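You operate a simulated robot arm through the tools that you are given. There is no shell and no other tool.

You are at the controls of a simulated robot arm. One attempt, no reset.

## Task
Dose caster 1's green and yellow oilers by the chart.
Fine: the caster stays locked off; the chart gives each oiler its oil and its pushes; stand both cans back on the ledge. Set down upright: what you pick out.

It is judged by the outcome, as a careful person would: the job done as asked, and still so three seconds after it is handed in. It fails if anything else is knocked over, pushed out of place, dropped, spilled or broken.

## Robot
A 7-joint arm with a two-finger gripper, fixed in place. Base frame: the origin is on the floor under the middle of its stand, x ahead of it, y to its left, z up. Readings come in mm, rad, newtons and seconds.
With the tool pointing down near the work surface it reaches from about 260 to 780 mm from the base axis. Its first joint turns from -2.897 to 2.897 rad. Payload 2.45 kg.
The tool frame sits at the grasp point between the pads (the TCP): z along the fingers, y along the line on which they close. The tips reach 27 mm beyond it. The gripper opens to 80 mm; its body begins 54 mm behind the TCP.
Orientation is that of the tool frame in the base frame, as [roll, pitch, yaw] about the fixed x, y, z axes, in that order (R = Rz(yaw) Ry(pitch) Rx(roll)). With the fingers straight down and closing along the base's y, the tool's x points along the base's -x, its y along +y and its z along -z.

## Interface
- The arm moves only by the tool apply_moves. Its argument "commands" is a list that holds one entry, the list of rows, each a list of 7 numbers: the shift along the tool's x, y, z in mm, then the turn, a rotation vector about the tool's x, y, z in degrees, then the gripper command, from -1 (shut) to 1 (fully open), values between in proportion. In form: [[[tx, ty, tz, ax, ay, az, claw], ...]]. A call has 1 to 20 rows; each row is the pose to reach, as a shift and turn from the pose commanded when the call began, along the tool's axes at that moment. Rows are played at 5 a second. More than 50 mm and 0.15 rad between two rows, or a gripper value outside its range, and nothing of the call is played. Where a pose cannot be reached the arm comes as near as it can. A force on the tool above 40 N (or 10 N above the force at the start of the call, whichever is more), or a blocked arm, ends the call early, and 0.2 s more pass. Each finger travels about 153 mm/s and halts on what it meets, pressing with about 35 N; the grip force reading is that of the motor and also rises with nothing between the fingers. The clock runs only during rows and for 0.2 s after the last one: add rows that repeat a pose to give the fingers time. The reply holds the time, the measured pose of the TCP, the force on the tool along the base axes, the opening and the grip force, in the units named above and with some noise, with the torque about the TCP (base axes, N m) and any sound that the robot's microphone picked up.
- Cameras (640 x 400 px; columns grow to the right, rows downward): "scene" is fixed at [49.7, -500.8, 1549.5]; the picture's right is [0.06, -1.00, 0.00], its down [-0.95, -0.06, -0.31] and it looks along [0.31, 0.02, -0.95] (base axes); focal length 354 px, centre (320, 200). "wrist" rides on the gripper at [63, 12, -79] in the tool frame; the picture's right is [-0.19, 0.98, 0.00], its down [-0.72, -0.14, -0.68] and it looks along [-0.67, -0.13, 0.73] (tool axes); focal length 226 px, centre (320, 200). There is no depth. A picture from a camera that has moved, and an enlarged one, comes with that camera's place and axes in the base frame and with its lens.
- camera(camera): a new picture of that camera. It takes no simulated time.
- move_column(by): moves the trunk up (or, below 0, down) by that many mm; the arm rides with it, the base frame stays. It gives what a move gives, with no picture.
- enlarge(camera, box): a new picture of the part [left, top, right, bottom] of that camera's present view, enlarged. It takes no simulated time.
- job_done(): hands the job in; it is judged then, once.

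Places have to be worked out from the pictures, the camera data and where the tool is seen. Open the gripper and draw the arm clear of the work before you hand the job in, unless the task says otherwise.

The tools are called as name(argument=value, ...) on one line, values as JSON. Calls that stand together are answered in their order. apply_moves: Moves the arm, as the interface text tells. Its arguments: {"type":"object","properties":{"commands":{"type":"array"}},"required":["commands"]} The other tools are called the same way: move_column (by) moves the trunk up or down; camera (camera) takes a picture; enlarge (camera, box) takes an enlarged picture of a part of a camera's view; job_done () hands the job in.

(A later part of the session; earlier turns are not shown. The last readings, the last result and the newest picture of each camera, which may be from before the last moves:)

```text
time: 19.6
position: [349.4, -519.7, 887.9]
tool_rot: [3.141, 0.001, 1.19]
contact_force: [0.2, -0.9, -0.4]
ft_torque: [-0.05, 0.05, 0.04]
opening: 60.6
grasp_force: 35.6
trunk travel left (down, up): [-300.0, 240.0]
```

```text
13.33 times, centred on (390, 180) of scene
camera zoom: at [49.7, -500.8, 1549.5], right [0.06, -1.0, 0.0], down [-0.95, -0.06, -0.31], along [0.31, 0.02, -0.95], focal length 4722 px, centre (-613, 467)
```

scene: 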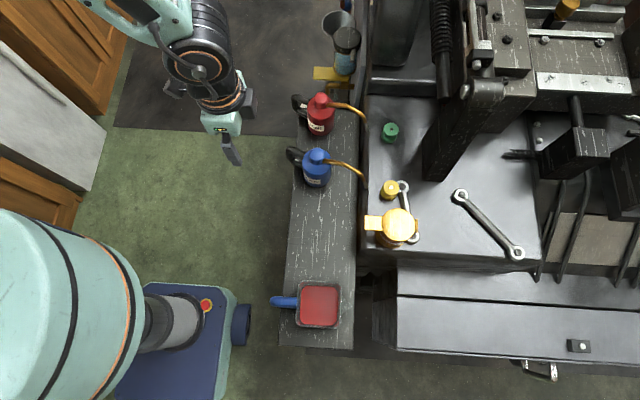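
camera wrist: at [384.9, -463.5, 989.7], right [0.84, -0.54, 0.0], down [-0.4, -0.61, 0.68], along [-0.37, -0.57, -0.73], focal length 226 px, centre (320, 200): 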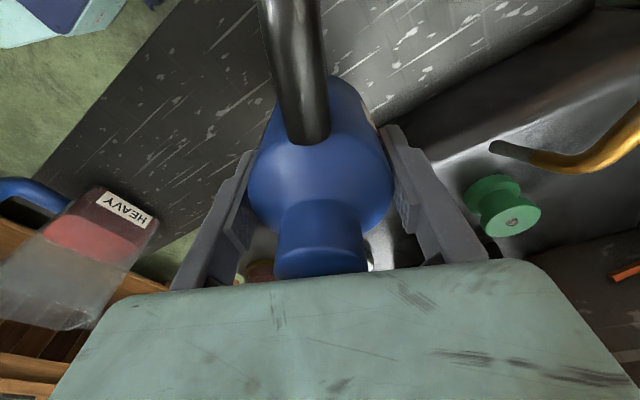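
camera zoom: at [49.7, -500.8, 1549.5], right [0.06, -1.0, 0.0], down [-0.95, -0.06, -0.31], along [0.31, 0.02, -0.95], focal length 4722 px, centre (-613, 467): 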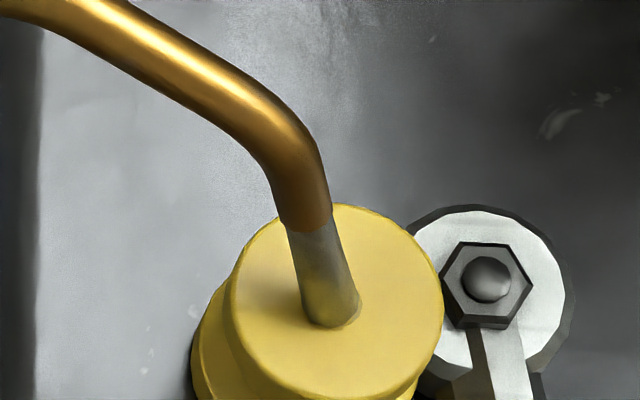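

The force has dropped to about -0.4 N, so the tip is starting to bear on the ball. I press on a further 1.5 mm.

apply_moves(commands=[[[0, 0, 0.8, 0, 0, 0, -1], [0, 0, 1.5, 0, 0, 0, -1], [0, 0, 1.5, 0, 0, 0, -1]]])

enlarge(camera="scene", box=[370, 165, 410, 195])

camera(camera="wrist")

```text
time: 20.4
position: [349.7, -518.1, 886.0]
tool_rot: [-3.141, 0.002, 1.188]
contact_force: [0.3, -1.4, -1.4]
ft_torque: [-0.1, 0.06, 0.03]
opening: 60.7
grasp_force: 34.9
trunk travel left (down, up): [-300.0, 240.0]
```

```text
13.33 times, centred on (390, 180) of scene
camera zoom: at [49.7, -500.8, 1549.5], right [0.06, -1.0, 0.0], down [-0.95, -0.06, -0.31], along [0.31, 0.02, -0.95], focal length 4722 px, centre (-613, 467)
```

zoom: 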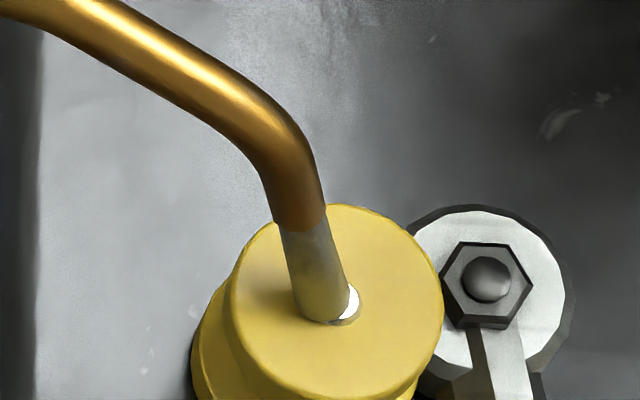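

```text
taken
camera wrist: at [384.3, -464.5, 964.5], right [0.84, -0.54, 0.0], down [-0.4, -0.61, 0.68], along [-0.37, -0.57, -0.73], focal length 226 px, centre (320, 200)
```

wrist: 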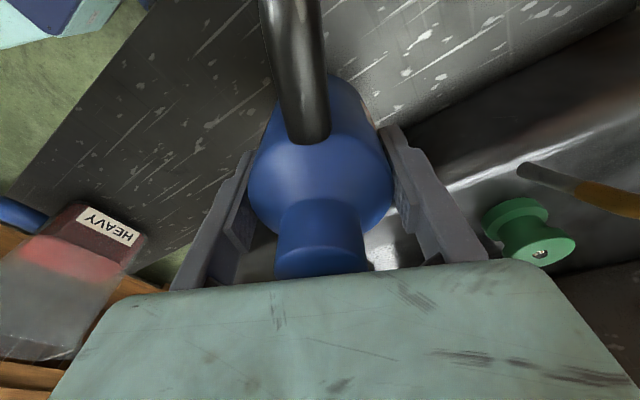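

The tip has slid about 2 mm toward +y off the ball and lags the commanded depth, which suggests the can is pivoting in the grip. I raise 8.5 mm and compare with the earlier picture at that height to see whether it slipped.

apply_moves(commands=[[[0, 0, -3, 0, 0, 0, -1], [0, 0, -6, 0, 0, 0, -1], [0, 0, -8.5, 0, 0, 0, -1], [0, 0, -8.5, 0, 0, 0, -1]]])

enlarge(camera="scene", box=[370, 165, 410, 195])

enlarge(camera="wrist", box=[220, 60, 420, 280])

enlarge(camera="scene", box=[290, 110, 410, 210])

```text
time: 21.4
position: [349.2, -518.0, 893.5]
tool_rot: [-3.141, 0.001, 1.186]
contact_force: [0.5, 0.4, -1.9]
ft_torque: [0.0, 0.03, -0.01]
opening: 60.7
grasp_force: 35.0
trunk travel left (down, up): [-300.0, 240.0]
```

```text
13.33 times, centred on (390, 180) of scene
camera zoom: at [49.7, -500.8, 1549.5], right [0.06, -1.0, 0.0], down [-0.95, -0.06, -0.31], along [0.31, 0.02, -0.95], focal length 4722 px, centre (-613, 467)
```

zoom: 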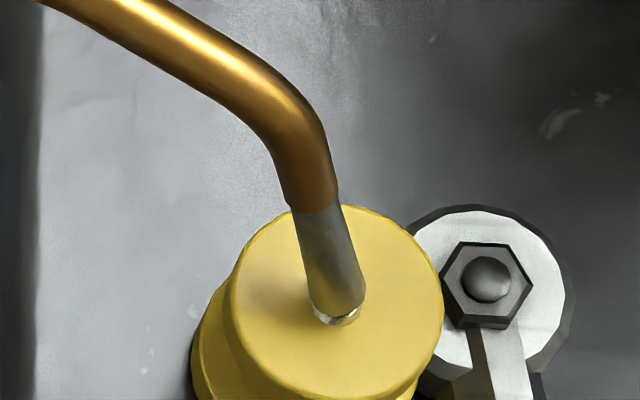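

```text
1.82 times, centred on (320, 170) of wrist
camera zoom: at [384.2, -464.8, 972.5], right [0.84, -0.54, 0.0], down [-0.4, -0.61, 0.68], along [-0.37, -0.57, -0.73], focal length 411 px, centre (320, 254)
```

zoom: 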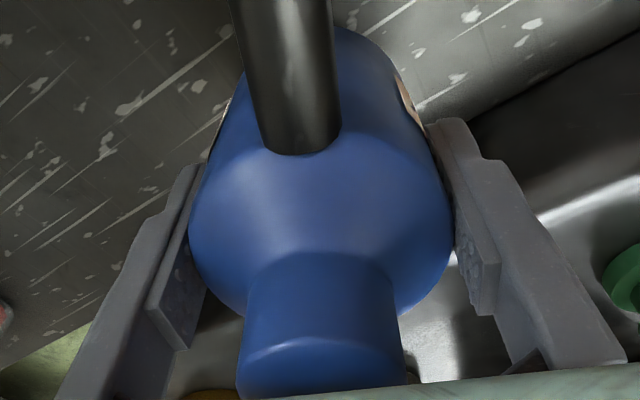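

```text
4.00 times, centred on (350, 160) of scene
camera zoom: at [49.7, -500.8, 1549.5], right [0.06, -1.0, 0.0], down [-0.95, -0.06, -0.31], along [0.31, 0.02, -0.95], focal length 1417 px, centre (200, 360)
```

zoom: 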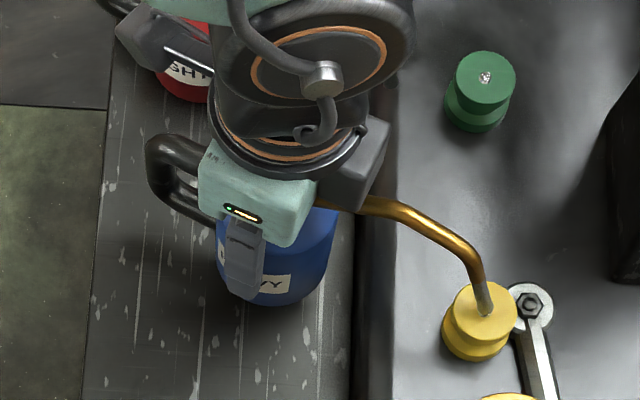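

The tip returned exactly to its earlier place, so nothing slipped: the dark nozzle telescopes, i.e. it is a spring push-nozzle, retracting along its tilted axis. I press again, this time following the nozzle axis so the tip stays on the ball, and deeper, listening for a sound.

apply_moves(commands=[[[-0.9, -0.4, 2, 0, 0, 0, -1], [-0.9, -0.4, 4, 0, 0, 0, -1], [-1.4, -0.4, 5.5, 0, 0, 0, -1], [-1.9, -0.5, 7, 0, 0, 0, -1], [-2.3, -0.5, 8.5, 0, 0, 0, -1], [-2.3, -0.5, 8.5, 0, 0, 0, -1]]])

enlarge(camera="scene", box=[370, 165, 410, 195])

```text
time: 22.8
position: [348.6, -520.7, 885.1]
tool_rot: [-3.142, 0.002, 1.189]
contact_force: [-0.4, 1.3, 0.1]
ft_torque: [-0.12, 0.05, -0.06]
opening: 60.7
grasp_force: 34.8
trunk travel left (down, up): [-300.0, 240.0]
```

```text
13.33 times, centred on (390, 180) of scene
camera zoom: at [49.7, -500.8, 1549.5], right [0.06, -1.0, 0.0], down [-0.95, -0.06, -0.31], along [0.31, 0.02, -0.95], focal length 4722 px, centre (-613, 467)
```

zoom: 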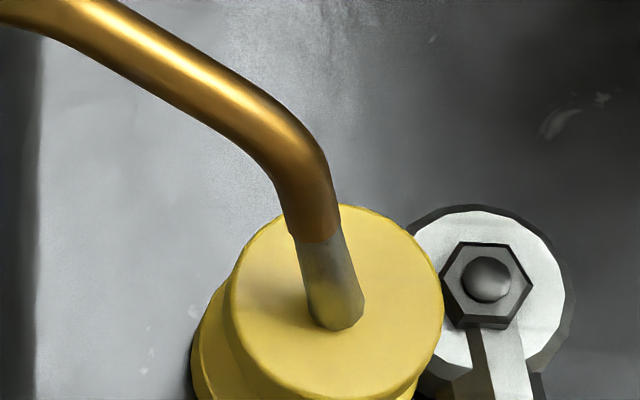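

The tip stays on the ball and the nozzle is visibly retracting into the spout. I keep pressing along the axis in small steps.

apply_moves(commands=[[[-0.3, 0, 1, 0, 0, 0, -1], [-0.6, 0, 2, 0, 0, 0, -1], [-0.6, 0, 2, 0, 0, 0, -1]]])

enlarge(camera="scene", box=[370, 165, 410, 195])

```text
time: 23.6
position: [347.4, -522.1, 883.4]
tool_rot: [3.142, 0.003, 1.19]
contact_force: [0.4, -0.2, -1.6]
ft_torque: [-0.15, 0.09, 0.05]
opening: 60.5
grasp_force: 34.9
trunk travel left (down, up): [-300.0, 240.0]
```

```text
13.33 times, centred on (390, 180) of scene
camera zoom: at [49.7, -500.8, 1549.5], right [0.06, -1.0, 0.0], down [-0.95, -0.06, -0.31], along [0.31, 0.02, -0.95], focal length 4722 px, centre (-613, 467)
```

zoom: 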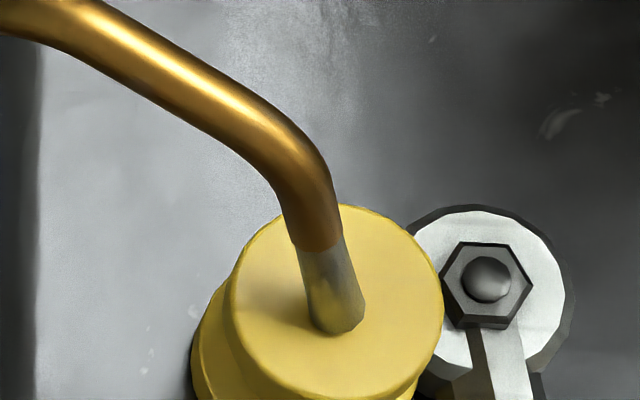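

The tip holds on the ball, nozzle retracted about 6 mm, force about 1.5 N, no sound yet. I press 2 mm further.

apply_moves(commands=[[[-0.3, 0, 1, 0, 0, 0, -1], [-0.6, 0, 2, 0, 0, 0, -1], [-0.6, 0, 2, 0, 0, 0, -1]]])

enlarge(camera="scene", box=[370, 165, 410, 195])

```text
time: 24.4
position: [347.4, -522.2, 881.8]
tool_rot: [3.142, 0.001, 1.188]
contact_force: [-1.4, 1.0, 0.4]
ft_torque: [-0.22, 0.12, -0.13]
opening: 60.6
grasp_force: 35.3
trunk travel left (down, up): [-300.0, 240.0]
```

```text
13.33 times, centred on (390, 180) of scene
camera zoom: at [49.7, -500.8, 1549.5], right [0.06, -1.0, 0.0], down [-0.95, -0.06, -0.31], along [0.31, 0.02, -0.95], focal length 4722 px, centre (-613, 467)
```

zoom: 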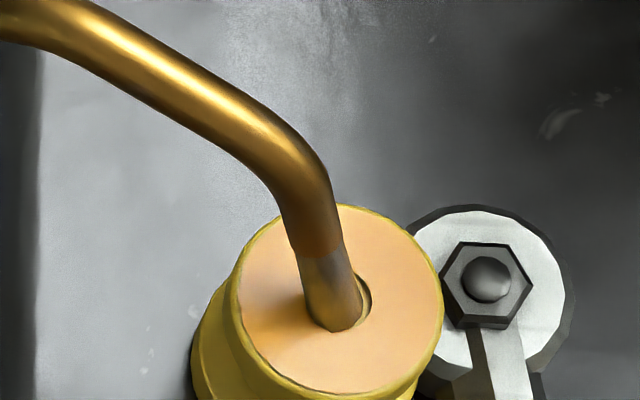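

The oiler's face changed colour and the ball sank beneath the tip — the push seems to have registered. I back off along the same path until the tip is clear and look.

apply_moves(commands=[[[0.6, 0, -2, 0, 0, 0, -1], [1.2, 0, -4, 0, 0, 0, -1], [1.9, 0.05, -6.2, 0, 0, 0, -1], [2.6, 0.1, -8.5, 0, 0, 0, -1], [2.6, 0.1, -13, 0, 0, 0, -1], [2.6, 0.1, -13, 0, 0, 0, -1]]])

enlarge(camera="scene", box=[370, 165, 410, 195])

```text
time: 25.8
position: [348.3, -519.0, 895.2]
tool_rot: [3.14, 0.0, 1.188]
contact_force: [-1.8, 0.7, -1.7]
ft_torque: [0.02, 0.01, 0.0]
opening: 60.7
grasp_force: 34.6
trunk travel left (down, up): [-300.0, 240.0]
```

```text
13.33 times, centred on (390, 180) of scene
camera zoom: at [49.7, -500.8, 1549.5], right [0.06, -1.0, 0.0], down [-0.95, -0.06, -0.31], along [0.31, 0.02, -0.95], focal length 4722 px, centre (-613, 467)
```

zoom: 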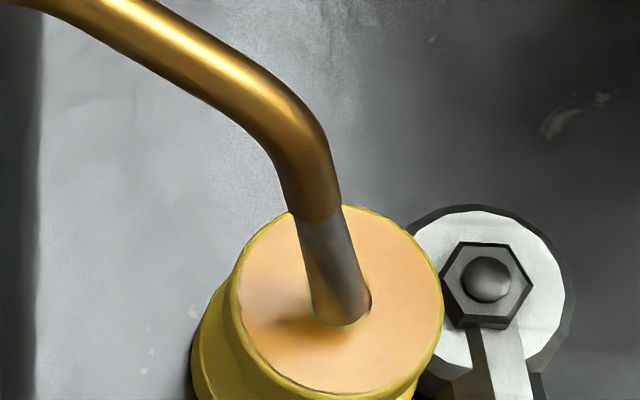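

The nozzle has re-extended and the oiler's face keeps an oily tint. I raise a bit more to see the ball itself.

apply_moves(commands=[[[0, 0, -4, 0, 0, 0, -1], [0, 0, -8, 0, 0, 0, -1], [0, 0, -8, 0, 0, 0, -1]]])

enlarge(camera="scene", box=[370, 165, 410, 195])

enlarge(camera="scene", box=[350, 110, 430, 240])

```text
time: 26.6
position: [348.8, -520.2, 903.1]
tool_rot: [-3.14, 0.003, 1.188]
contact_force: [-0.9, 0.5, -1.6]
ft_torque: [-0.01, -0.01, -0.02]
opening: 60.7
grasp_force: 34.7
trunk travel left (down, up): [-300.0, 240.0]
```

```text
13.33 times, centred on (390, 180) of scene
camera zoom: at [49.7, -500.8, 1549.5], right [0.06, -1.0, 0.0], down [-0.95, -0.06, -0.31], along [0.31, 0.02, -0.95], focal length 4722 px, centre (-613, 467)
```

zoom: 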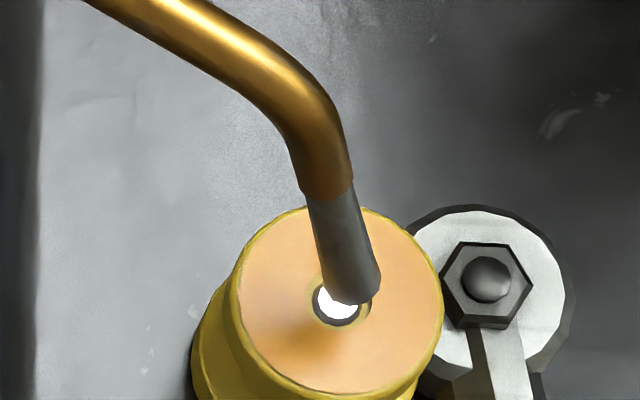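

```text
3.08 times, centred on (390, 175) of scene
camera zoom: at [49.7, -500.8, 1549.5], right [0.06, -1.0, 0.0], down [-0.95, -0.06, -0.31], along [0.31, 0.02, -0.95], focal length 1090 px, centre (105, 277)
```

zoom: 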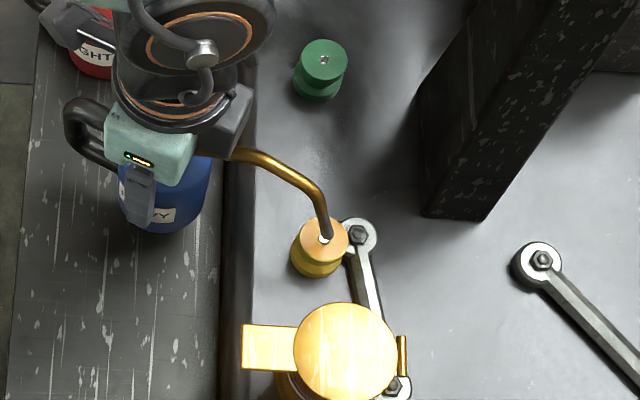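

The ball is up again in its ring, and the tip is well aligned above it. I count that as push 1 for yellow and make push 2 along the same path, slightly deeper for certainty.

apply_moves(commands=[[[0, 0, 5, 0, 0, 0, -1], [0, 0, 10, 0, 0, 0, -1], [0, 0, 12.5, 0, 0, 0, -1], [-0.6, 0, 14.5, 0, 0, 0, -1], [-1.2, 0, 16.5, 0, 0, 0, -1], [-1.9, -0.05, 18.5, 0, 0, 0, -1], [-2.5, -0.1, 20.5, 0, 0, 0, -1], [-2.9, -0.1, 21.8, 0, 0, 0, -1], [-2.9, -0.1, 21.8, 0, 0, 0, -1]]])

enlarge(camera="scene", box=[370, 165, 410, 195])

```text
time: 28.6
position: [347.8, -521.9, 881.3]
tool_rot: [-3.14, 0.001, 1.189]
contact_force: [-1.7, 0.5, -1.4]
ft_torque: [-0.23, 0.12, -0.09]
opening: 60.7
grasp_force: 34.6
trunk travel left (down, up): [-300.0, 240.0]
```

```text
13.33 times, centred on (390, 180) of scene
camera zoom: at [49.7, -500.8, 1549.5], right [0.06, -1.0, 0.0], down [-0.95, -0.06, -0.31], along [0.31, 0.02, -0.95], focal length 4722 px, centre (-613, 467)
```

zoom: 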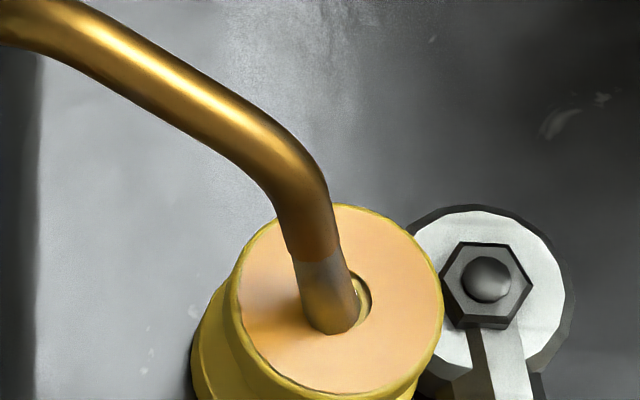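

Push 2 is at depth: same force as push 1, nozzle slightly more retracted. I release fully along the same path.

apply_moves(commands=[[[0.4, 0, -1.3, 0, 0, 0, -1], [1.0, 0.05, -3.3, 0, 0, 0, -1], [1.7, 0.1, -5.3, 0, 0, 0, -1], [2.3, 0.1, -7.3, 0, 0, 0, -1], [2.9, 0.1, -9.3, 0, 0, 0, -1], [2.9, 0.1, -13, 0, 0, 0, -1], [2.9, 0.1, -18, 0, 0, 0, -1], [2.9, 0.1, -21.8, 0, 0, 0, -1], [2.9, 0.1, -21.8, 0, 0, 0, -1]]])

enlarge(camera="scene", box=[370, 165, 410, 195])

```text
time: 30.6
position: [348.6, -518.7, 902.8]
tool_rot: [3.141, 0.002, 1.187]
contact_force: [0.5, -0.1, -2.1]
ft_torque: [0.05, 0.0, 0.0]
opening: 60.6
grasp_force: 34.8
trunk travel left (down, up): [-300.0, 240.0]
```

```text
13.33 times, centred on (390, 180) of scene
camera zoom: at [49.7, -500.8, 1549.5], right [0.06, -1.0, 0.0], down [-0.95, -0.06, -0.31], along [0.31, 0.02, -0.95], focal length 4722 px, centre (-613, 467)
```

zoom: 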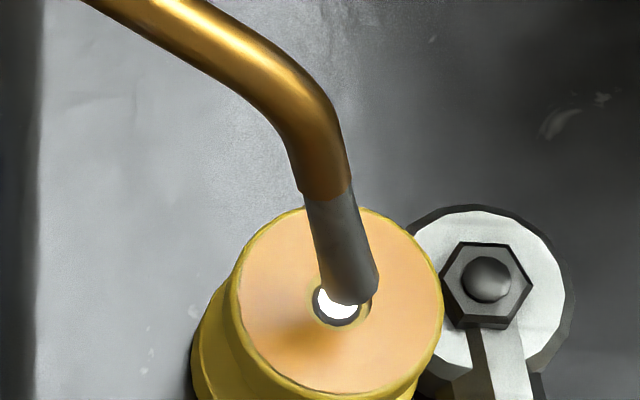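

I enlarge the oiler's face strongly to see whether anything changes with each push.

enlarge(camera="scene", box=[381, 178, 401, 198])

enlarge(camera="scene", box=[380, 120, 405, 142])

```text
16.00 times, centred on (391, 188) of scene
camera zoom: at [49.7, -500.8, 1549.5], right [0.06, -1.0, 0.0], down [-0.95, -0.06, -0.31], along [0.31, 0.02, -0.95], focal length 5666 px, centre (-816, 392)
```

zoom: 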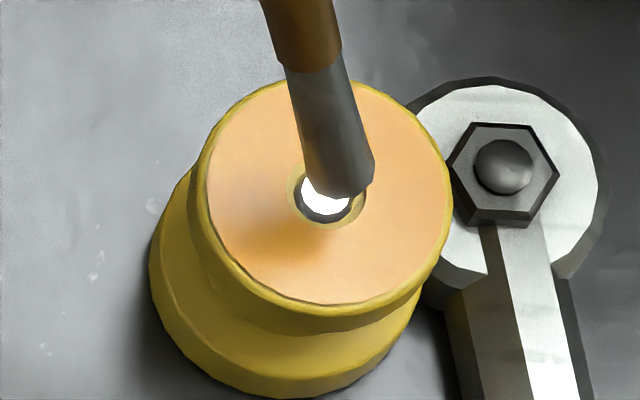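

```text
16.00 times, centred on (392, 131) of scene
camera zoom: at [49.7, -500.8, 1549.5], right [0.06, -1.0, 0.0], down [-0.95, -0.06, -0.31], along [0.31, 0.02, -0.95], focal length 5666 px, centre (-840, 1304)
```

zoom: 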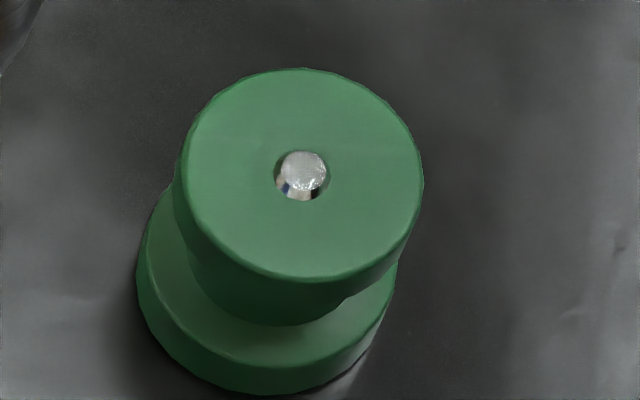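

The face shows an oil film ring around the ball since the first push. I make push 3 (the last for yellow) with the same stroke.

apply_moves(commands=[[[0, 0, 5, 0, 0, 0, -1], [-0.1, 0, 10, 0, 0, 0, -1], [-0.2, 0, 12.5, 0, 0, 0, -1], [-0.8, 0, 14.5, 0, 0, 0, -1], [-1.4, 0, 16.5, 0, 0, 0, -1], [-2.1, -0.05, 18.5, 0, 0, 0, -1], [-2.8, -0.1, 20.5, 0, 0, 0, -1], [-3.2, -0.1, 21.8, 0, 0, 0, -1], [-3.2, -0.1, 21.8, 0, 0, 0, -1]]])

enlarge(camera="scene", box=[370, 165, 410, 195])

```text
time: 32.6
position: [347.7, -523.3, 880.8]
tool_rot: [-3.141, 0.002, 1.19]
contact_force: [1.8, -0.4, 0.0]
ft_torque: [-0.23, 0.09, 0.13]
opening: 61.0
grasp_force: 34.9
trunk travel left (down, up): [-300.0, 240.0]
```

```text
13.33 times, centred on (390, 180) of scene
camera zoom: at [49.7, -500.8, 1549.5], right [0.06, -1.0, 0.0], down [-0.95, -0.06, -0.31], along [0.31, 0.02, -0.95], focal length 4722 px, centre (-613, 467)
```

zoom: 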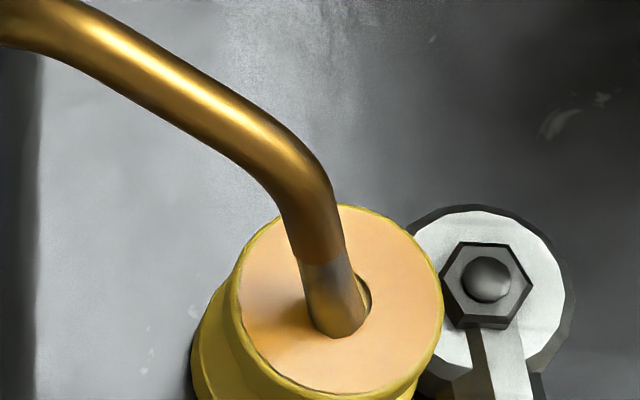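

Push 3 reached the same depth with the tip centred. I release fully and rise clear of the oiler.

apply_moves(commands=[[[0.4, 0, -1.3, 0, 0, 0, -1], [1.1, 0.05, -3.3, 0, 0, 0, -1], [1.8, 0.1, -5.3, 0, 0, 0, -1], [2.4, 0.1, -7.3, 0, 0, 0, -1], [3.0, 0.1, -9.3, 0, 0, 0, -1], [3.1, 0.1, -13, 0, 0, 0, -1], [3.1, 0.1, -18, 0, 0, 0, -1], [3.1, 0.1, -24, 0, 0, 0, -1], [3.1, 0.1, -30, 0, 0, 0, -1], [3.1, 0.1, -30, 0, 0, 0, -1]]])

enlarge(camera="scene", box=[370, 165, 410, 195])

camera(camera="wrist")

```text
time: 34.8
position: [349.7, -518.6, 911.5]
tool_rot: [-3.141, 0.002, 1.188]
contact_force: [0.7, 0.7, -2.4]
ft_torque: [0.0, 0.02, -0.02]
opening: 60.7
grasp_force: 34.6
trunk travel left (down, up): [-300.0, 240.0]
```

```text
13.33 times, centred on (390, 180) of scene
camera zoom: at [49.7, -500.8, 1549.5], right [0.06, -1.0, 0.0], down [-0.95, -0.06, -0.31], along [0.31, 0.02, -0.95], focal length 4722 px, centre (-613, 467)
```

zoom: 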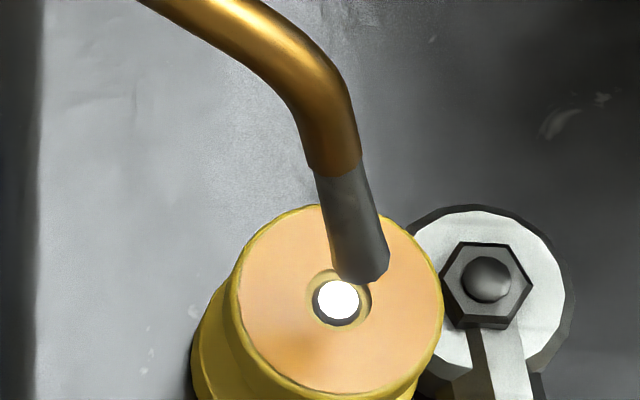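

```text
taken
camera wrist: at [383.8, -465.4, 989.8], right [0.84, -0.54, 0.0], down [-0.4, -0.61, 0.68], along [-0.37, -0.57, -0.73], focal length 226 px, centre (320, 200)
```

wrist: 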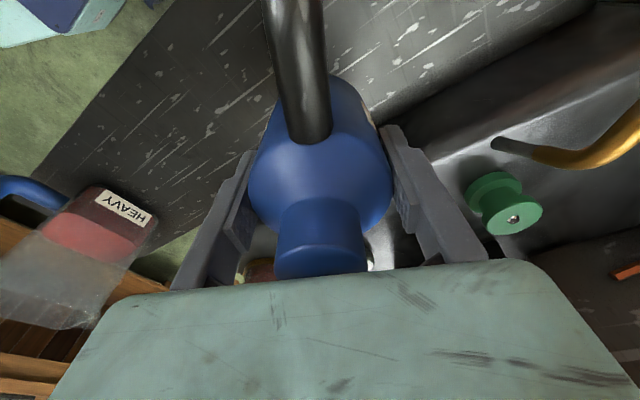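

Yellow has had its 3 pushes of HEAVY. I carry the blue can back over its original spot and lower it to just above the ledge.

apply_moves(commands=[[[12, -2.8, 0, 0, 0, 0, -1], [24, -5.6, 0, 0, 0, 0, -1], [36, -8.4, 0, 0, 0, 0, -1], [46.2, -10.9, 0, 0, 0, 0, -1], [46.2, -10.9, 0, 0, 0, 0, -1], [46.2, -10.9, 10, 0, 0, 0, -1], [46.2, -10.9, 20, 0, 0, 0, -1], [46.2, -10.9, 30, 0, 0, 0, -1], [46.2, -10.9, 38, 0, 0, 0, -1], [46.2, -10.9, 42.5, 0, 0, 0, -1], [46.2, -10.9, 42.5, 0, 0, 0, -1]]])

enlarge(camera="scene", box=[270, 120, 390, 210])

```text
time: 37.2
position: [355.5, -472.0, 866.9]
tool_rot: [3.141, 0.002, 1.189]
contact_force: [-0.7, -0.3, -2.3]
ft_torque: [-0.01, 0.01, 0.0]
opening: 60.8
grasp_force: 35.2
trunk travel left (down, up): [-300.0, 240.0]
```

```text
4.44 times, centred on (330, 165) of scene
camera zoom: at [49.7, -500.8, 1549.5], right [0.06, -1.0, 0.0], down [-0.95, -0.06, -0.31], along [0.31, 0.02, -0.95], focal length 1574 px, centre (276, 356)
```

zoom: 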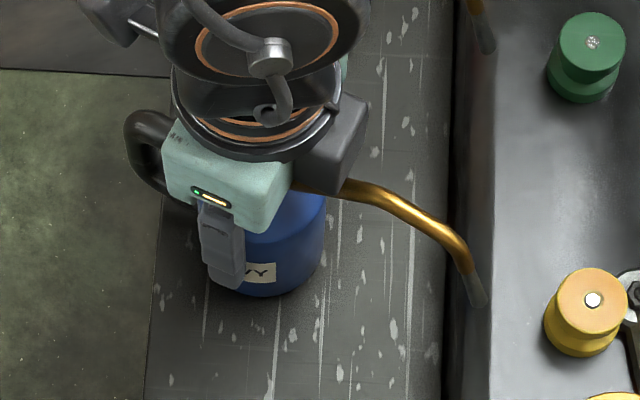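

The can is back over its original spot, about 2 mm up. I lower it onto the ledge and read the force.

apply_moves(commands=[[[0, 0, 0.8, 0, 0, 0, -1], [0, 0, 1.6, 0, 0, 0, -1], [0, 0, 2.2, 0, 0, 0, -1], [0, 0, 2.2, 0, 0, 0, -1]]])

```text
time: 38.2
position: [355.3, -473.6, 865.7]
tool_rot: [3.141, 0.002, 1.187]
contact_force: [-0.2, -0.2, -2.1]
ft_torque: [0.02, -0.01, 0.0]
opening: 60.8
grasp_force: 34.8
trunk travel left (down, up): [-300.0, 240.0]
```

The weight is still on the gripper, so I go down a little more.

apply_moves(commands=[[[0, 0, 0.5, 0, 0, 0, -1], [0, 0, 0.5, 0, 0, 0, -1], [0, 0, 0.5, 0, 0, 0, -1]]])

apply_moves(commands=[[[0, 0, 0.5, 0, 0, 0, -1], [0, 0, 0.5, 0, 0, 0, -1], [0, 0, 0.5, 0, 0, 0, -1]]])

```text
time: 39.0
position: [354.8, -472.4, 867.2]
tool_rot: [-3.141, 0.003, 1.19]
contact_force: [-1.1, 1.6, 5.8]
ft_torque: [0.35, 0.04, 0.05]
opening: 60.6
grasp_force: 35.4
trunk travel left (down, up): [-300.0, 240.0]
```

```text
time: 39.8
position: [356.1, -472.1, 866.3]
tool_rot: [3.14, 0.003, 1.187]
contact_force: [2.3, -0.1, 13.3]
ft_torque: [0.43, -0.1, -0.08]
opening: 60.8
grasp_force: 35.4
trunk travel left (down, up): [-300.0, 240.0]
```

The can now bears on the ledge (13 N is more than needed), so I ease off 0.7 mm and open the fingers slowly.

apply_moves(commands=[[[0, 0, -0.4, 0, 0, 0, -1], [0, 0, -0.7, 0, 0, 0, -1], [0, 0, -0.7, 0, 0, 0, 0.45], [0, 0, -0.7, 0, 0, 0, 0.55], [0, 0, -0.7, 0, 0, 0, 0.65], [0, 0, -0.7, 0, 0, 0, 0.8], [0, 0, -0.7, 0, 0, 0, 1], [0, 0, -0.7, 0, 0, 0, 1]]])

camera(camera="wrist")

enlarge(camera="scene", box=[270, 120, 390, 210])

```text
time: 41.6
position: [355.5, -472.6, 865.7]
tool_rot: [3.141, 0.0, 1.188]
contact_force: [0.2, 1.5, 1.1]
ft_torque: [0.0, 0.01, -0.03]
opening: 80.0
grasp_force: 0.1
trunk travel left (down, up): [-300.0, 240.0]
```

```text
taken
camera wrist: at [390.2, -418.5, 944.5], right [0.84, -0.54, 0.0], down [-0.4, -0.61, 0.68], along [-0.37, -0.57, -0.73], focal length 226 px, centre (320, 200)
```

wrist: 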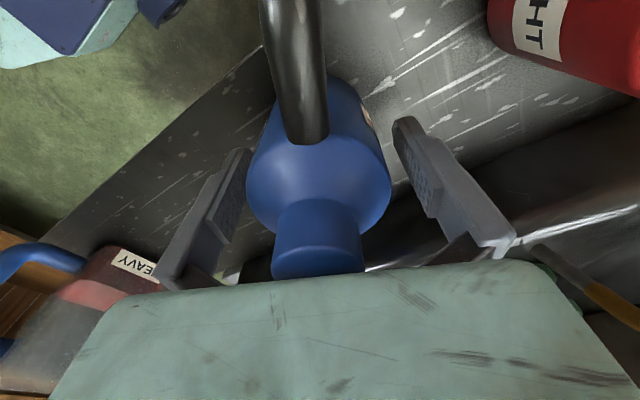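

```text
4.44 times, centred on (330, 165) of scene
camera zoom: at [49.7, -500.8, 1549.5], right [0.06, -1.0, 0.0], down [-0.95, -0.06, -0.31], along [0.31, 0.02, -0.95], focal length 1574 px, centre (276, 356)
```

zoom: 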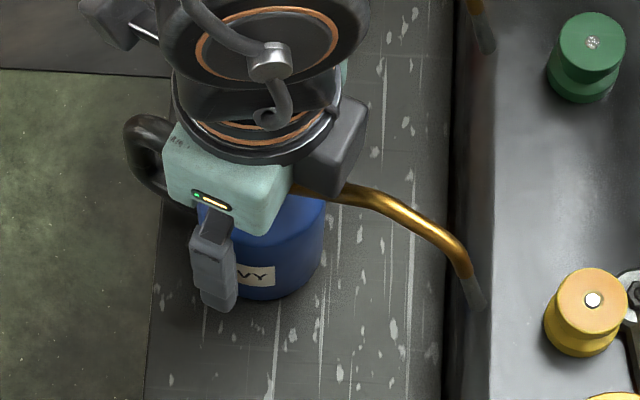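

The blue can stands upright by itself at its old place. I rise straight up clear of it, then translate above the red can.

apply_moves(commands=[[[0, 0, -15, 0, 0, 0, 1], [0, 0, -35, 0, 0, 0, 1], [0, 0, -60, 0, 0, 0, 1], [0, 0, -85, 0, 0, 0, 1], [0, 0, -106, 0, 0, 0, 1], [14, 36, -106, 0, 0, 0, 1], [30, 78, -106, 0, 0, 0, 1], [45.7, 120, -106, 0, 0, 0, 1], [45.7, 120, -106, 0, 0, 0, 1]]])

camera(camera="wrist")

enlarge(camera="wrist", box=[250, 30, 410, 130])

camera(camera="scene")

```text
time: 43.6
position: [483.6, -475.1, 972.5]
tool_rot: [3.141, 0.003, 1.186]
contact_force: [-0.2, -0.5, -0.1]
ft_torque: [0.01, 0.0, 0.01]
opening: 80.3
grasp_force: 0.0
trunk travel left (down, up): [-300.0, 240.0]
```

```text
taken
camera wrist: at [518.4, -421.5, 1050.8], right [0.84, -0.55, 0.0], down [-0.4, -0.61, 0.68], along [-0.37, -0.57, -0.73], focal length 226 px, centre (320, 200)
```

wrist: 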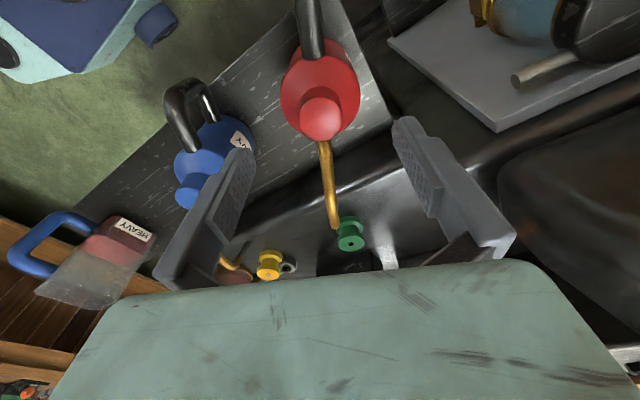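

```text
4.00 times, centred on (330, 80) of wrist
camera zoom: at [518.4, -421.5, 1050.8], right [0.84, -0.55, 0.0], down [-0.4, -0.61, 0.68], along [-0.37, -0.57, -0.73], focal length 904 px, centre (280, 680)
```

zoom: 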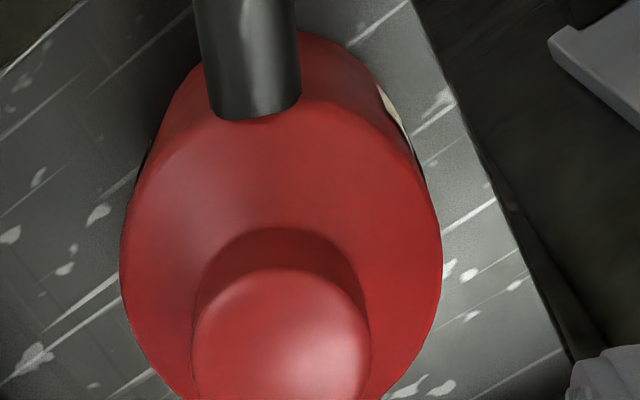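

```text
taken
```

scene: 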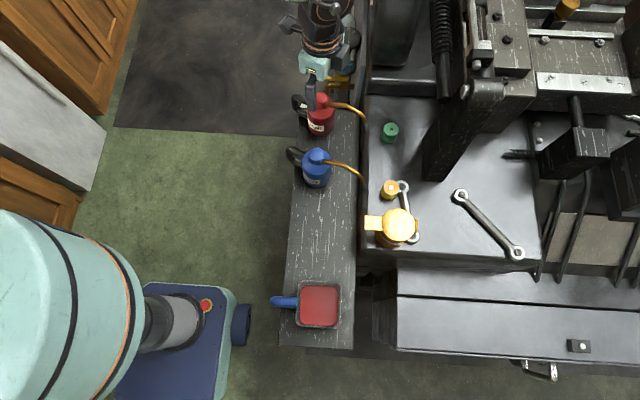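

The red can's cap centre lies at tool offset about (+1.8, +0.4). I descend around it to the same grasp height, with the fingers open.

apply_moves(commands=[[[1.8, 0.4, 15, 0, 0, 0, 1], [1.8, 0.4, 35, 0, 0, 0, 1], [1.8, 0.4, 55, 0, 0, 0, 1], [1.8, 0.4, 75, 0, 0, 0, 1], [1.8, 0.4, 91, 0, 0, 0, 1], [1.8, 0.4, 105.5, 0, 0, 0, 1], [1.8, 0.4, 105.5, 0, 0, 0, 1]]])

camera(camera="wrist")

enlarge(camera="scene", box=[280, 60, 400, 150])

```text
time: 45.2
position: [484.9, -473.6, 866.0]
tool_rot: [3.141, 0.003, 1.19]
contact_force: [-0.1, 0.1, -0.1]
ft_torque: [0.02, -0.03, 0.01]
opening: 80.2
grasp_force: 0.1
trunk travel left (down, up): [-300.0, 240.0]
```

```text
taken
camera wrist: at [520.5, -419.4, 943.6], right [0.84, -0.55, 0.0], down [-0.4, -0.61, 0.68], along [-0.37, -0.57, -0.73], focal length 226 px, centre (320, 200)
```

wrist: 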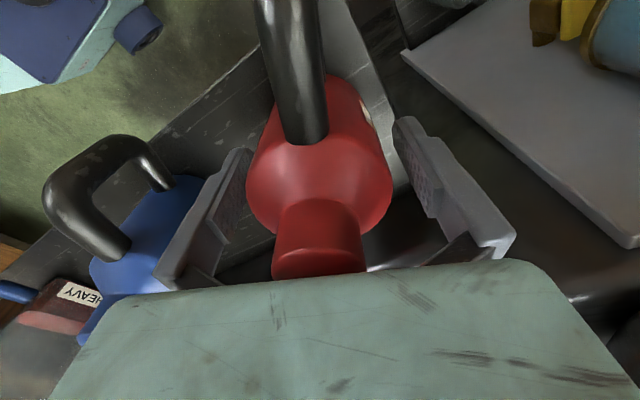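

```text
4.44 times, centred on (340, 105) of scene
camera zoom: at [49.7, -500.8, 1549.5], right [0.06, -1.0, 0.0], down [-0.95, -0.06, -0.31], along [0.31, 0.02, -0.95], focal length 1574 px, centre (231, 622)
```

zoom: 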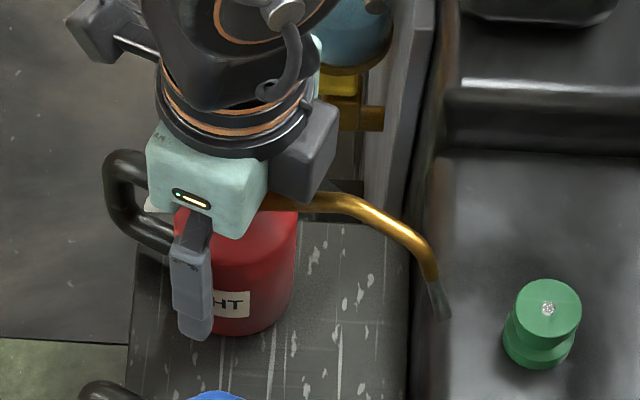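

The fingers straddle the red can evenly with no contact. I close slowly on it.

apply_moves(commands=[[[0, 0, 0, 0, 0, 0, 0.8], [0, 0, 0, 0, 0, 0, 0.65], [0, 0, 0, 0, 0, 0, 0.57], [0, 0, 0, 0, 0, 0, 0.51], [0, 0, 0, 0, 0, 0, 0.4], [0, 0, 0, 0, 0, 0, 0.1], [0, 0, 0, 0, 0, 0, -0.5], [0, 0, 0, 0, 0, 0, -1], [0, 0, 0, 0, 0, 0, -1]]])

enlarge(camera="scene", box=[280, 60, 400, 150])

```text
time: 47.2
position: [485.4, -472.5, 866.3]
tool_rot: [3.141, 0.001, 1.189]
contact_force: [0.1, 1.0, -0.2]
ft_torque: [0.04, 0.02, -0.01]
opening: 60.9
grasp_force: 35.3
trunk travel left (down, up): [-300.0, 240.0]
```

```text
4.44 times, centred on (340, 105) of scene
camera zoom: at [49.7, -500.8, 1549.5], right [0.06, -1.0, 0.0], down [-0.95, -0.06, -0.31], along [0.31, 0.02, -0.95], focal length 1574 px, centre (231, 622)
```

zoom: 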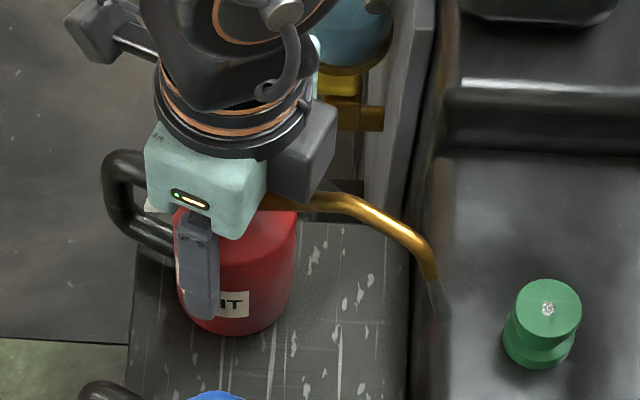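

Gripped at 60.9 mm, can unmoved. I lift it 45 mm straight up.

apply_moves(commands=[[[0, 0, -4, 0, 0, 0, -1], [0, 0, -12, 0, 0, 0, -1], [0, 0, -22, 0, 0, 0, -1], [0, 0, -34, 0, 0, 0, -1], [0, 0, -45, 0, 0, 0, -1], [0, 0, -45, 0, 0, 0, -1]]])

enlarge(camera="scene", box=[355, 105, 415, 155])

camera(camera="wrist")

```text
time: 48.6
position: [486.3, -472.4, 910.2]
tool_rot: [-3.141, 0.003, 1.187]
contact_force: [0.0, -0.4, -2.0]
ft_torque: [0.03, -0.03, 0.0]
opening: 60.6
grasp_force: 35.4
trunk travel left (down, up): [-300.0, 240.0]
```

```text
8.00 times, centred on (385, 130) of scene
camera zoom: at [49.7, -500.8, 1549.5], right [0.06, -1.0, 0.0], down [-0.95, -0.06, -0.31], along [0.31, 0.02, -0.95], focal length 2833 px, centre (-200, 760)
```

zoom: 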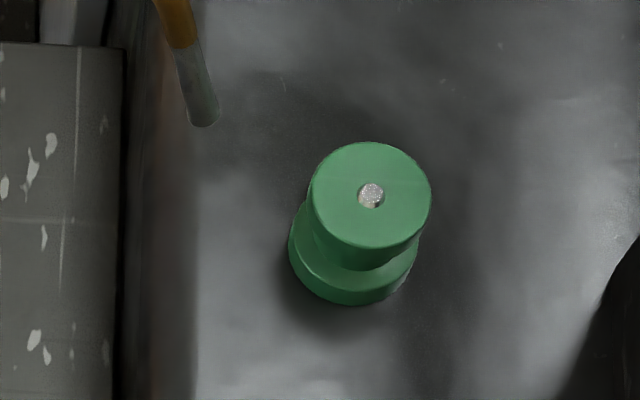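

```text
taken
camera wrist: at [520.8, -418.8, 989.3], right [0.84, -0.54, 0.0], down [-0.4, -0.61, 0.68], along [-0.37, -0.57, -0.73], focal length 226 px, centre (320, 200)
```

wrist: 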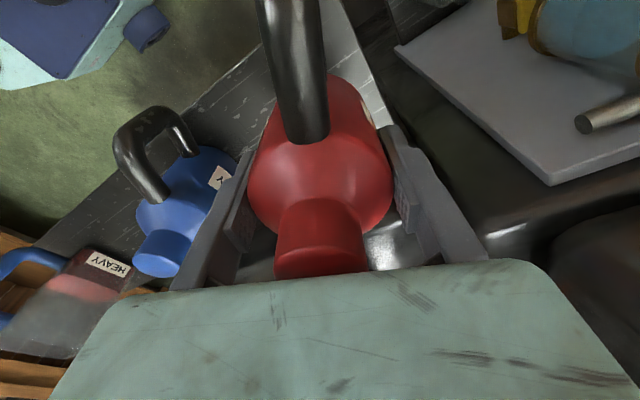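

The red can is up and steady. Tip ≈ (440, -580), green ball ≈ (430, -628): I move horizontally by about (-9.5, -47.5); the tip centre should then appear near (386, 156) in the same zoom.

apply_moves(commands=[[[-12, 2.2, 0, 0, 0, 0, -1], [-24, 4.5, 0, 0, 0, 0, -1], [-36, 6.7, 0, 0, 0, 0, -1], [-47.6, 8.9, 0, 0, 0, 0, -1], [-47.6, 8.9, 0, 0, 0, 0, -1]]])

enlarge(camera="scene", box=[355, 105, 415, 155])

camera(camera="wrist")

```text
time: 49.8
position: [475.4, -521.3, 910.8]
tool_rot: [3.141, 0.001, 1.191]
contact_force: [0.1, -0.3, -2.4]
ft_torque: [0.03, 0.0, -0.01]
opening: 60.6
grasp_force: 34.5
trunk travel left (down, up): [-300.0, 240.0]
```

```text
8.00 times, centred on (385, 130) of scene
camera zoom: at [49.7, -500.8, 1549.5], right [0.06, -1.0, 0.0], down [-0.95, -0.06, -0.31], along [0.31, 0.02, -0.95], focal length 2833 px, centre (-200, 760)
```

zoom: 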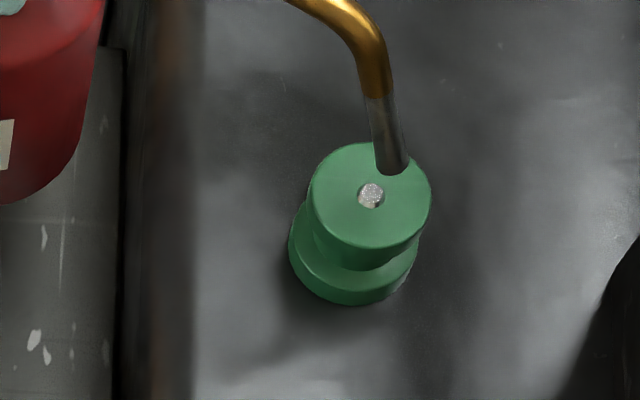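

```text
taken
camera wrist: at [510.4, -466.8, 988.8], right [0.84, -0.54, 0.0], down [-0.4, -0.61, 0.68], along [-0.37, -0.57, -0.73], focal length 226 px, centre (320, 200)
```

wrist: 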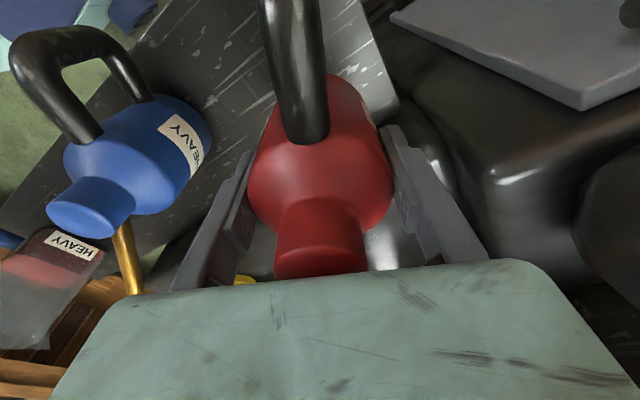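

The tip is within about 1.4 mm of the expected pixel. I correct (+1.3, +0.5) and descend 12 mm, still clear of the ball.

apply_moves(commands=[[[1.0, 1.0, 4, 0, 0, 0, -1], [1.0, 1.0, 8, 0, 0, 0, -1], [1.0, 1.0, 12, 0, 0, 0, -1], [1.0, 1.0, 12, 0, 0, 0, -1]]])

enlarge(camera="scene", box=[370, 115, 410, 145])

```text
time: 50.8
position: [477.5, -520.6, 898.1]
tool_rot: [3.141, 0.003, 1.189]
contact_force: [0.5, -0.2, -2.2]
ft_torque: [0.01, 0.04, 0.05]
opening: 60.5
grasp_force: 34.9
trunk travel left (down, up): [-300.0, 240.0]
```

```text
13.33 times, centred on (390, 130) of scene
camera zoom: at [49.7, -500.8, 1549.5], right [0.06, -1.0, 0.0], down [-0.95, -0.06, -0.31], along [0.31, 0.02, -0.95], focal length 4722 px, centre (-613, 1133)
```

zoom: 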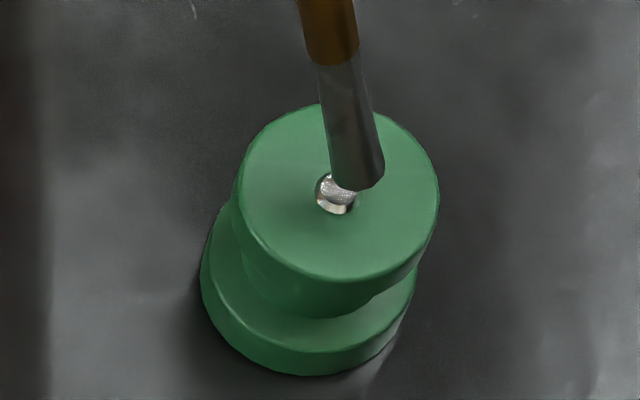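

About 8 mm above, the tip needs only ~0.5 mm more in +x and +y. I correct and descend another 5 mm.

apply_moves(commands=[[[0.7, 0.2, 2, 0, 0, 0, -1], [0.7, 0.2, 4, 0, 0, 0, -1], [0.7, 0.2, 5, 0, 0, 0, -1], [0.7, 0.2, 5, 0, 0, 0, -1]]])

enlarge(camera="scene", box=[370, 115, 410, 145])

```text
time: 51.8
position: [477.8, -519.9, 894.2]
tool_rot: [-3.14, 0.001, 1.188]
contact_force: [0.2, -0.5, -3.2]
ft_torque: [0.02, -0.01, 0.01]
opening: 61.0
grasp_force: 35.1
trunk travel left (down, up): [-300.0, 240.0]
```

```text
13.33 times, centred on (390, 130) of scene
camera zoom: at [49.7, -500.8, 1549.5], right [0.06, -1.0, 0.0], down [-0.95, -0.06, -0.31], along [0.31, 0.02, -0.95], focal length 4722 px, centre (-613, 1133)
```

zoom: 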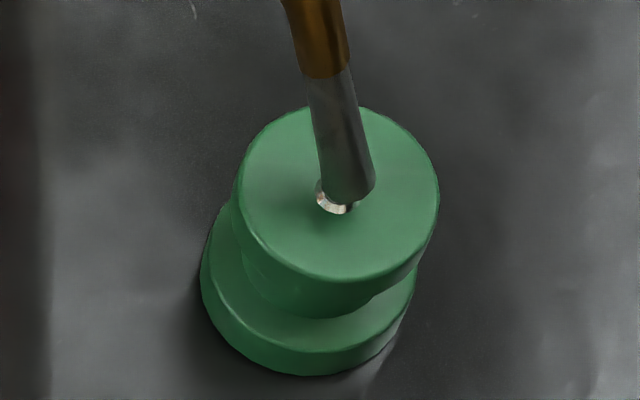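

Alignment is now within 0.3 mm. I start push 1 on green, first part-way along the nozzle axis to confirm the tip stays on the ball.

apply_moves(commands=[[[0.3, -0.1, 2, 0, 0, 0, -1], [0.3, -0.1, 4, 0, 0, 0, -1], [-0.1, -0.1, 5.5, 0, 0, 0, -1], [-0.6, -0.1, 7, 0, 0, 0, -1], [-0.9, -0.1, 8, 0, 0, 0, -1], [-0.9, -0.1, 8, 0, 0, 0, -1]]])

enlarge(camera="scene", box=[370, 115, 410, 145])

```text
time: 53.2
position: [476.7, -520.4, 886.8]
tool_rot: [3.139, 0.0, 1.19]
contact_force: [-1.0, 0.3, -1.6]
ft_torque: [-0.11, 0.01, -0.04]
opening: 60.6
grasp_force: 34.8
trunk travel left (down, up): [-300.0, 240.0]
```

```text
13.33 times, centred on (390, 130) of scene
camera zoom: at [49.7, -500.8, 1549.5], right [0.06, -1.0, 0.0], down [-0.95, -0.06, -0.31], along [0.31, 0.02, -0.95], focal length 4722 px, centre (-613, 1133)
```

zoom: 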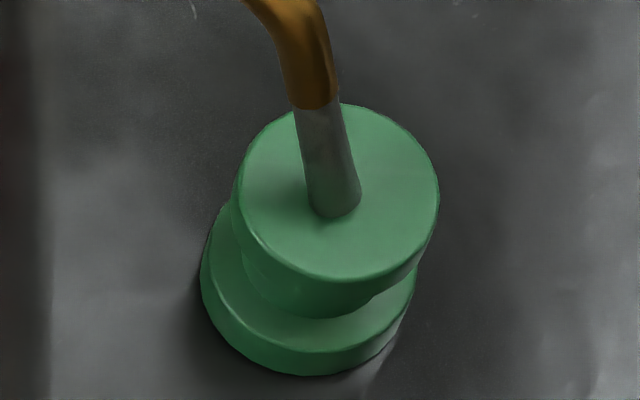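

The tip covers the ball, about 0.8 mm off centre. I continue the stroke with that small correction to full depth.

apply_moves(commands=[[[-0.8, 0.5, 1, 0, 0, 0, -1], [-1.1, 0.8, 2, 0, 0, 0, -1], [-1.4, 0.8, 3, 0, 0, 0, -1], [-1.7, 0.8, 4, 0, 0, 0, -1], [-2.1, 0.8, 5.3, 0, 0, 0, -1], [-2.1, 0.8, 5.3, 0, 0, 0, -1]]])

enlarge(camera="scene", box=[370, 115, 410, 145])

```text
time: 54.6
position: [477.4, -522.4, 879.9]
tool_rot: [3.141, 0.002, 1.188]
contact_force: [1.0, -0.1, 0.1]
ft_torque: [-0.19, 0.1, 0.1]
opening: 60.8
grasp_force: 35.2
trunk travel left (down, up): [-300.0, 240.0]
```

```text
13.33 times, centred on (390, 130) of scene
camera zoom: at [49.7, -500.8, 1549.5], right [0.06, -1.0, 0.0], down [-0.95, -0.06, -0.31], along [0.31, 0.02, -0.95], focal length 4722 px, centre (-613, 1133)
```

zoom: 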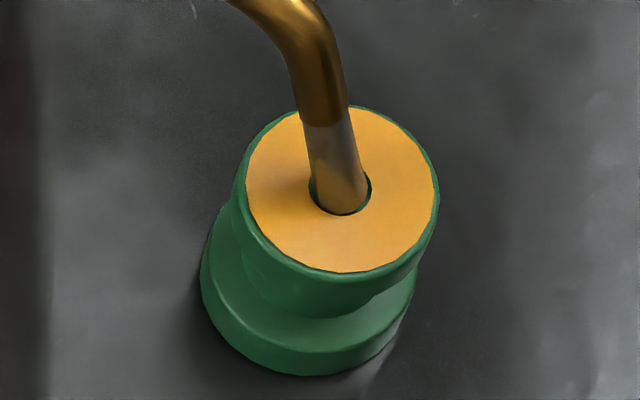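

The oil film appeared on green with the ball pressed: push 1 registered. I release fully along the same path.

apply_moves(commands=[[[0.4, 0, -1.3, 0, 0, 0, -1], [1.0, 0, -3.3, 0, 0, 0, -1], [1.6, 0, -5.3, 0, 0, 0, -1], [2.2, 0, -7.3, 0, 0, 0, -1], [2.8, 0, -9.3, 0, 0, 0, -1], [2.8, 0, -13, 0, 0, 0, -1], [2.8, 0, -18, 0, 0, 0, -1], [2.8, 0, -21.8, 0, 0, 0, -1], [2.8, 0, -21.8, 0, 0, 0, -1]]])

enlarge(camera="scene", box=[370, 115, 410, 145])

```text
time: 56.6
position: [479.7, -521.5, 903.7]
tool_rot: [-3.141, 0.001, 1.189]
contact_force: [0.9, -1.1, -1.8]
ft_torque: [0.01, -0.01, 0.02]
opening: 60.8
grasp_force: 35.1
trunk travel left (down, up): [-300.0, 240.0]
```

```text
13.33 times, centred on (390, 130) of scene
camera zoom: at [49.7, -500.8, 1549.5], right [0.06, -1.0, 0.0], down [-0.95, -0.06, -0.31], along [0.31, 0.02, -0.95], focal length 4722 px, centre (-613, 1133)
```

zoom: 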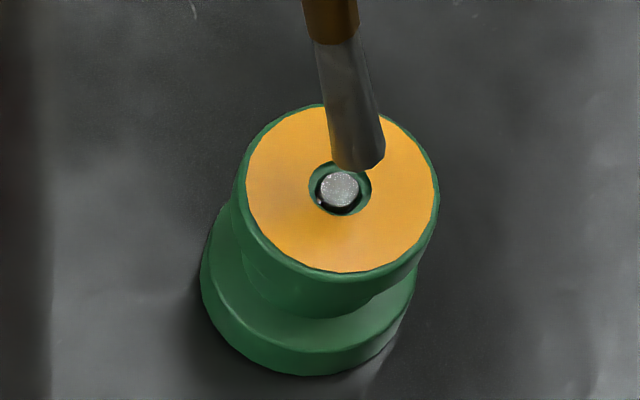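

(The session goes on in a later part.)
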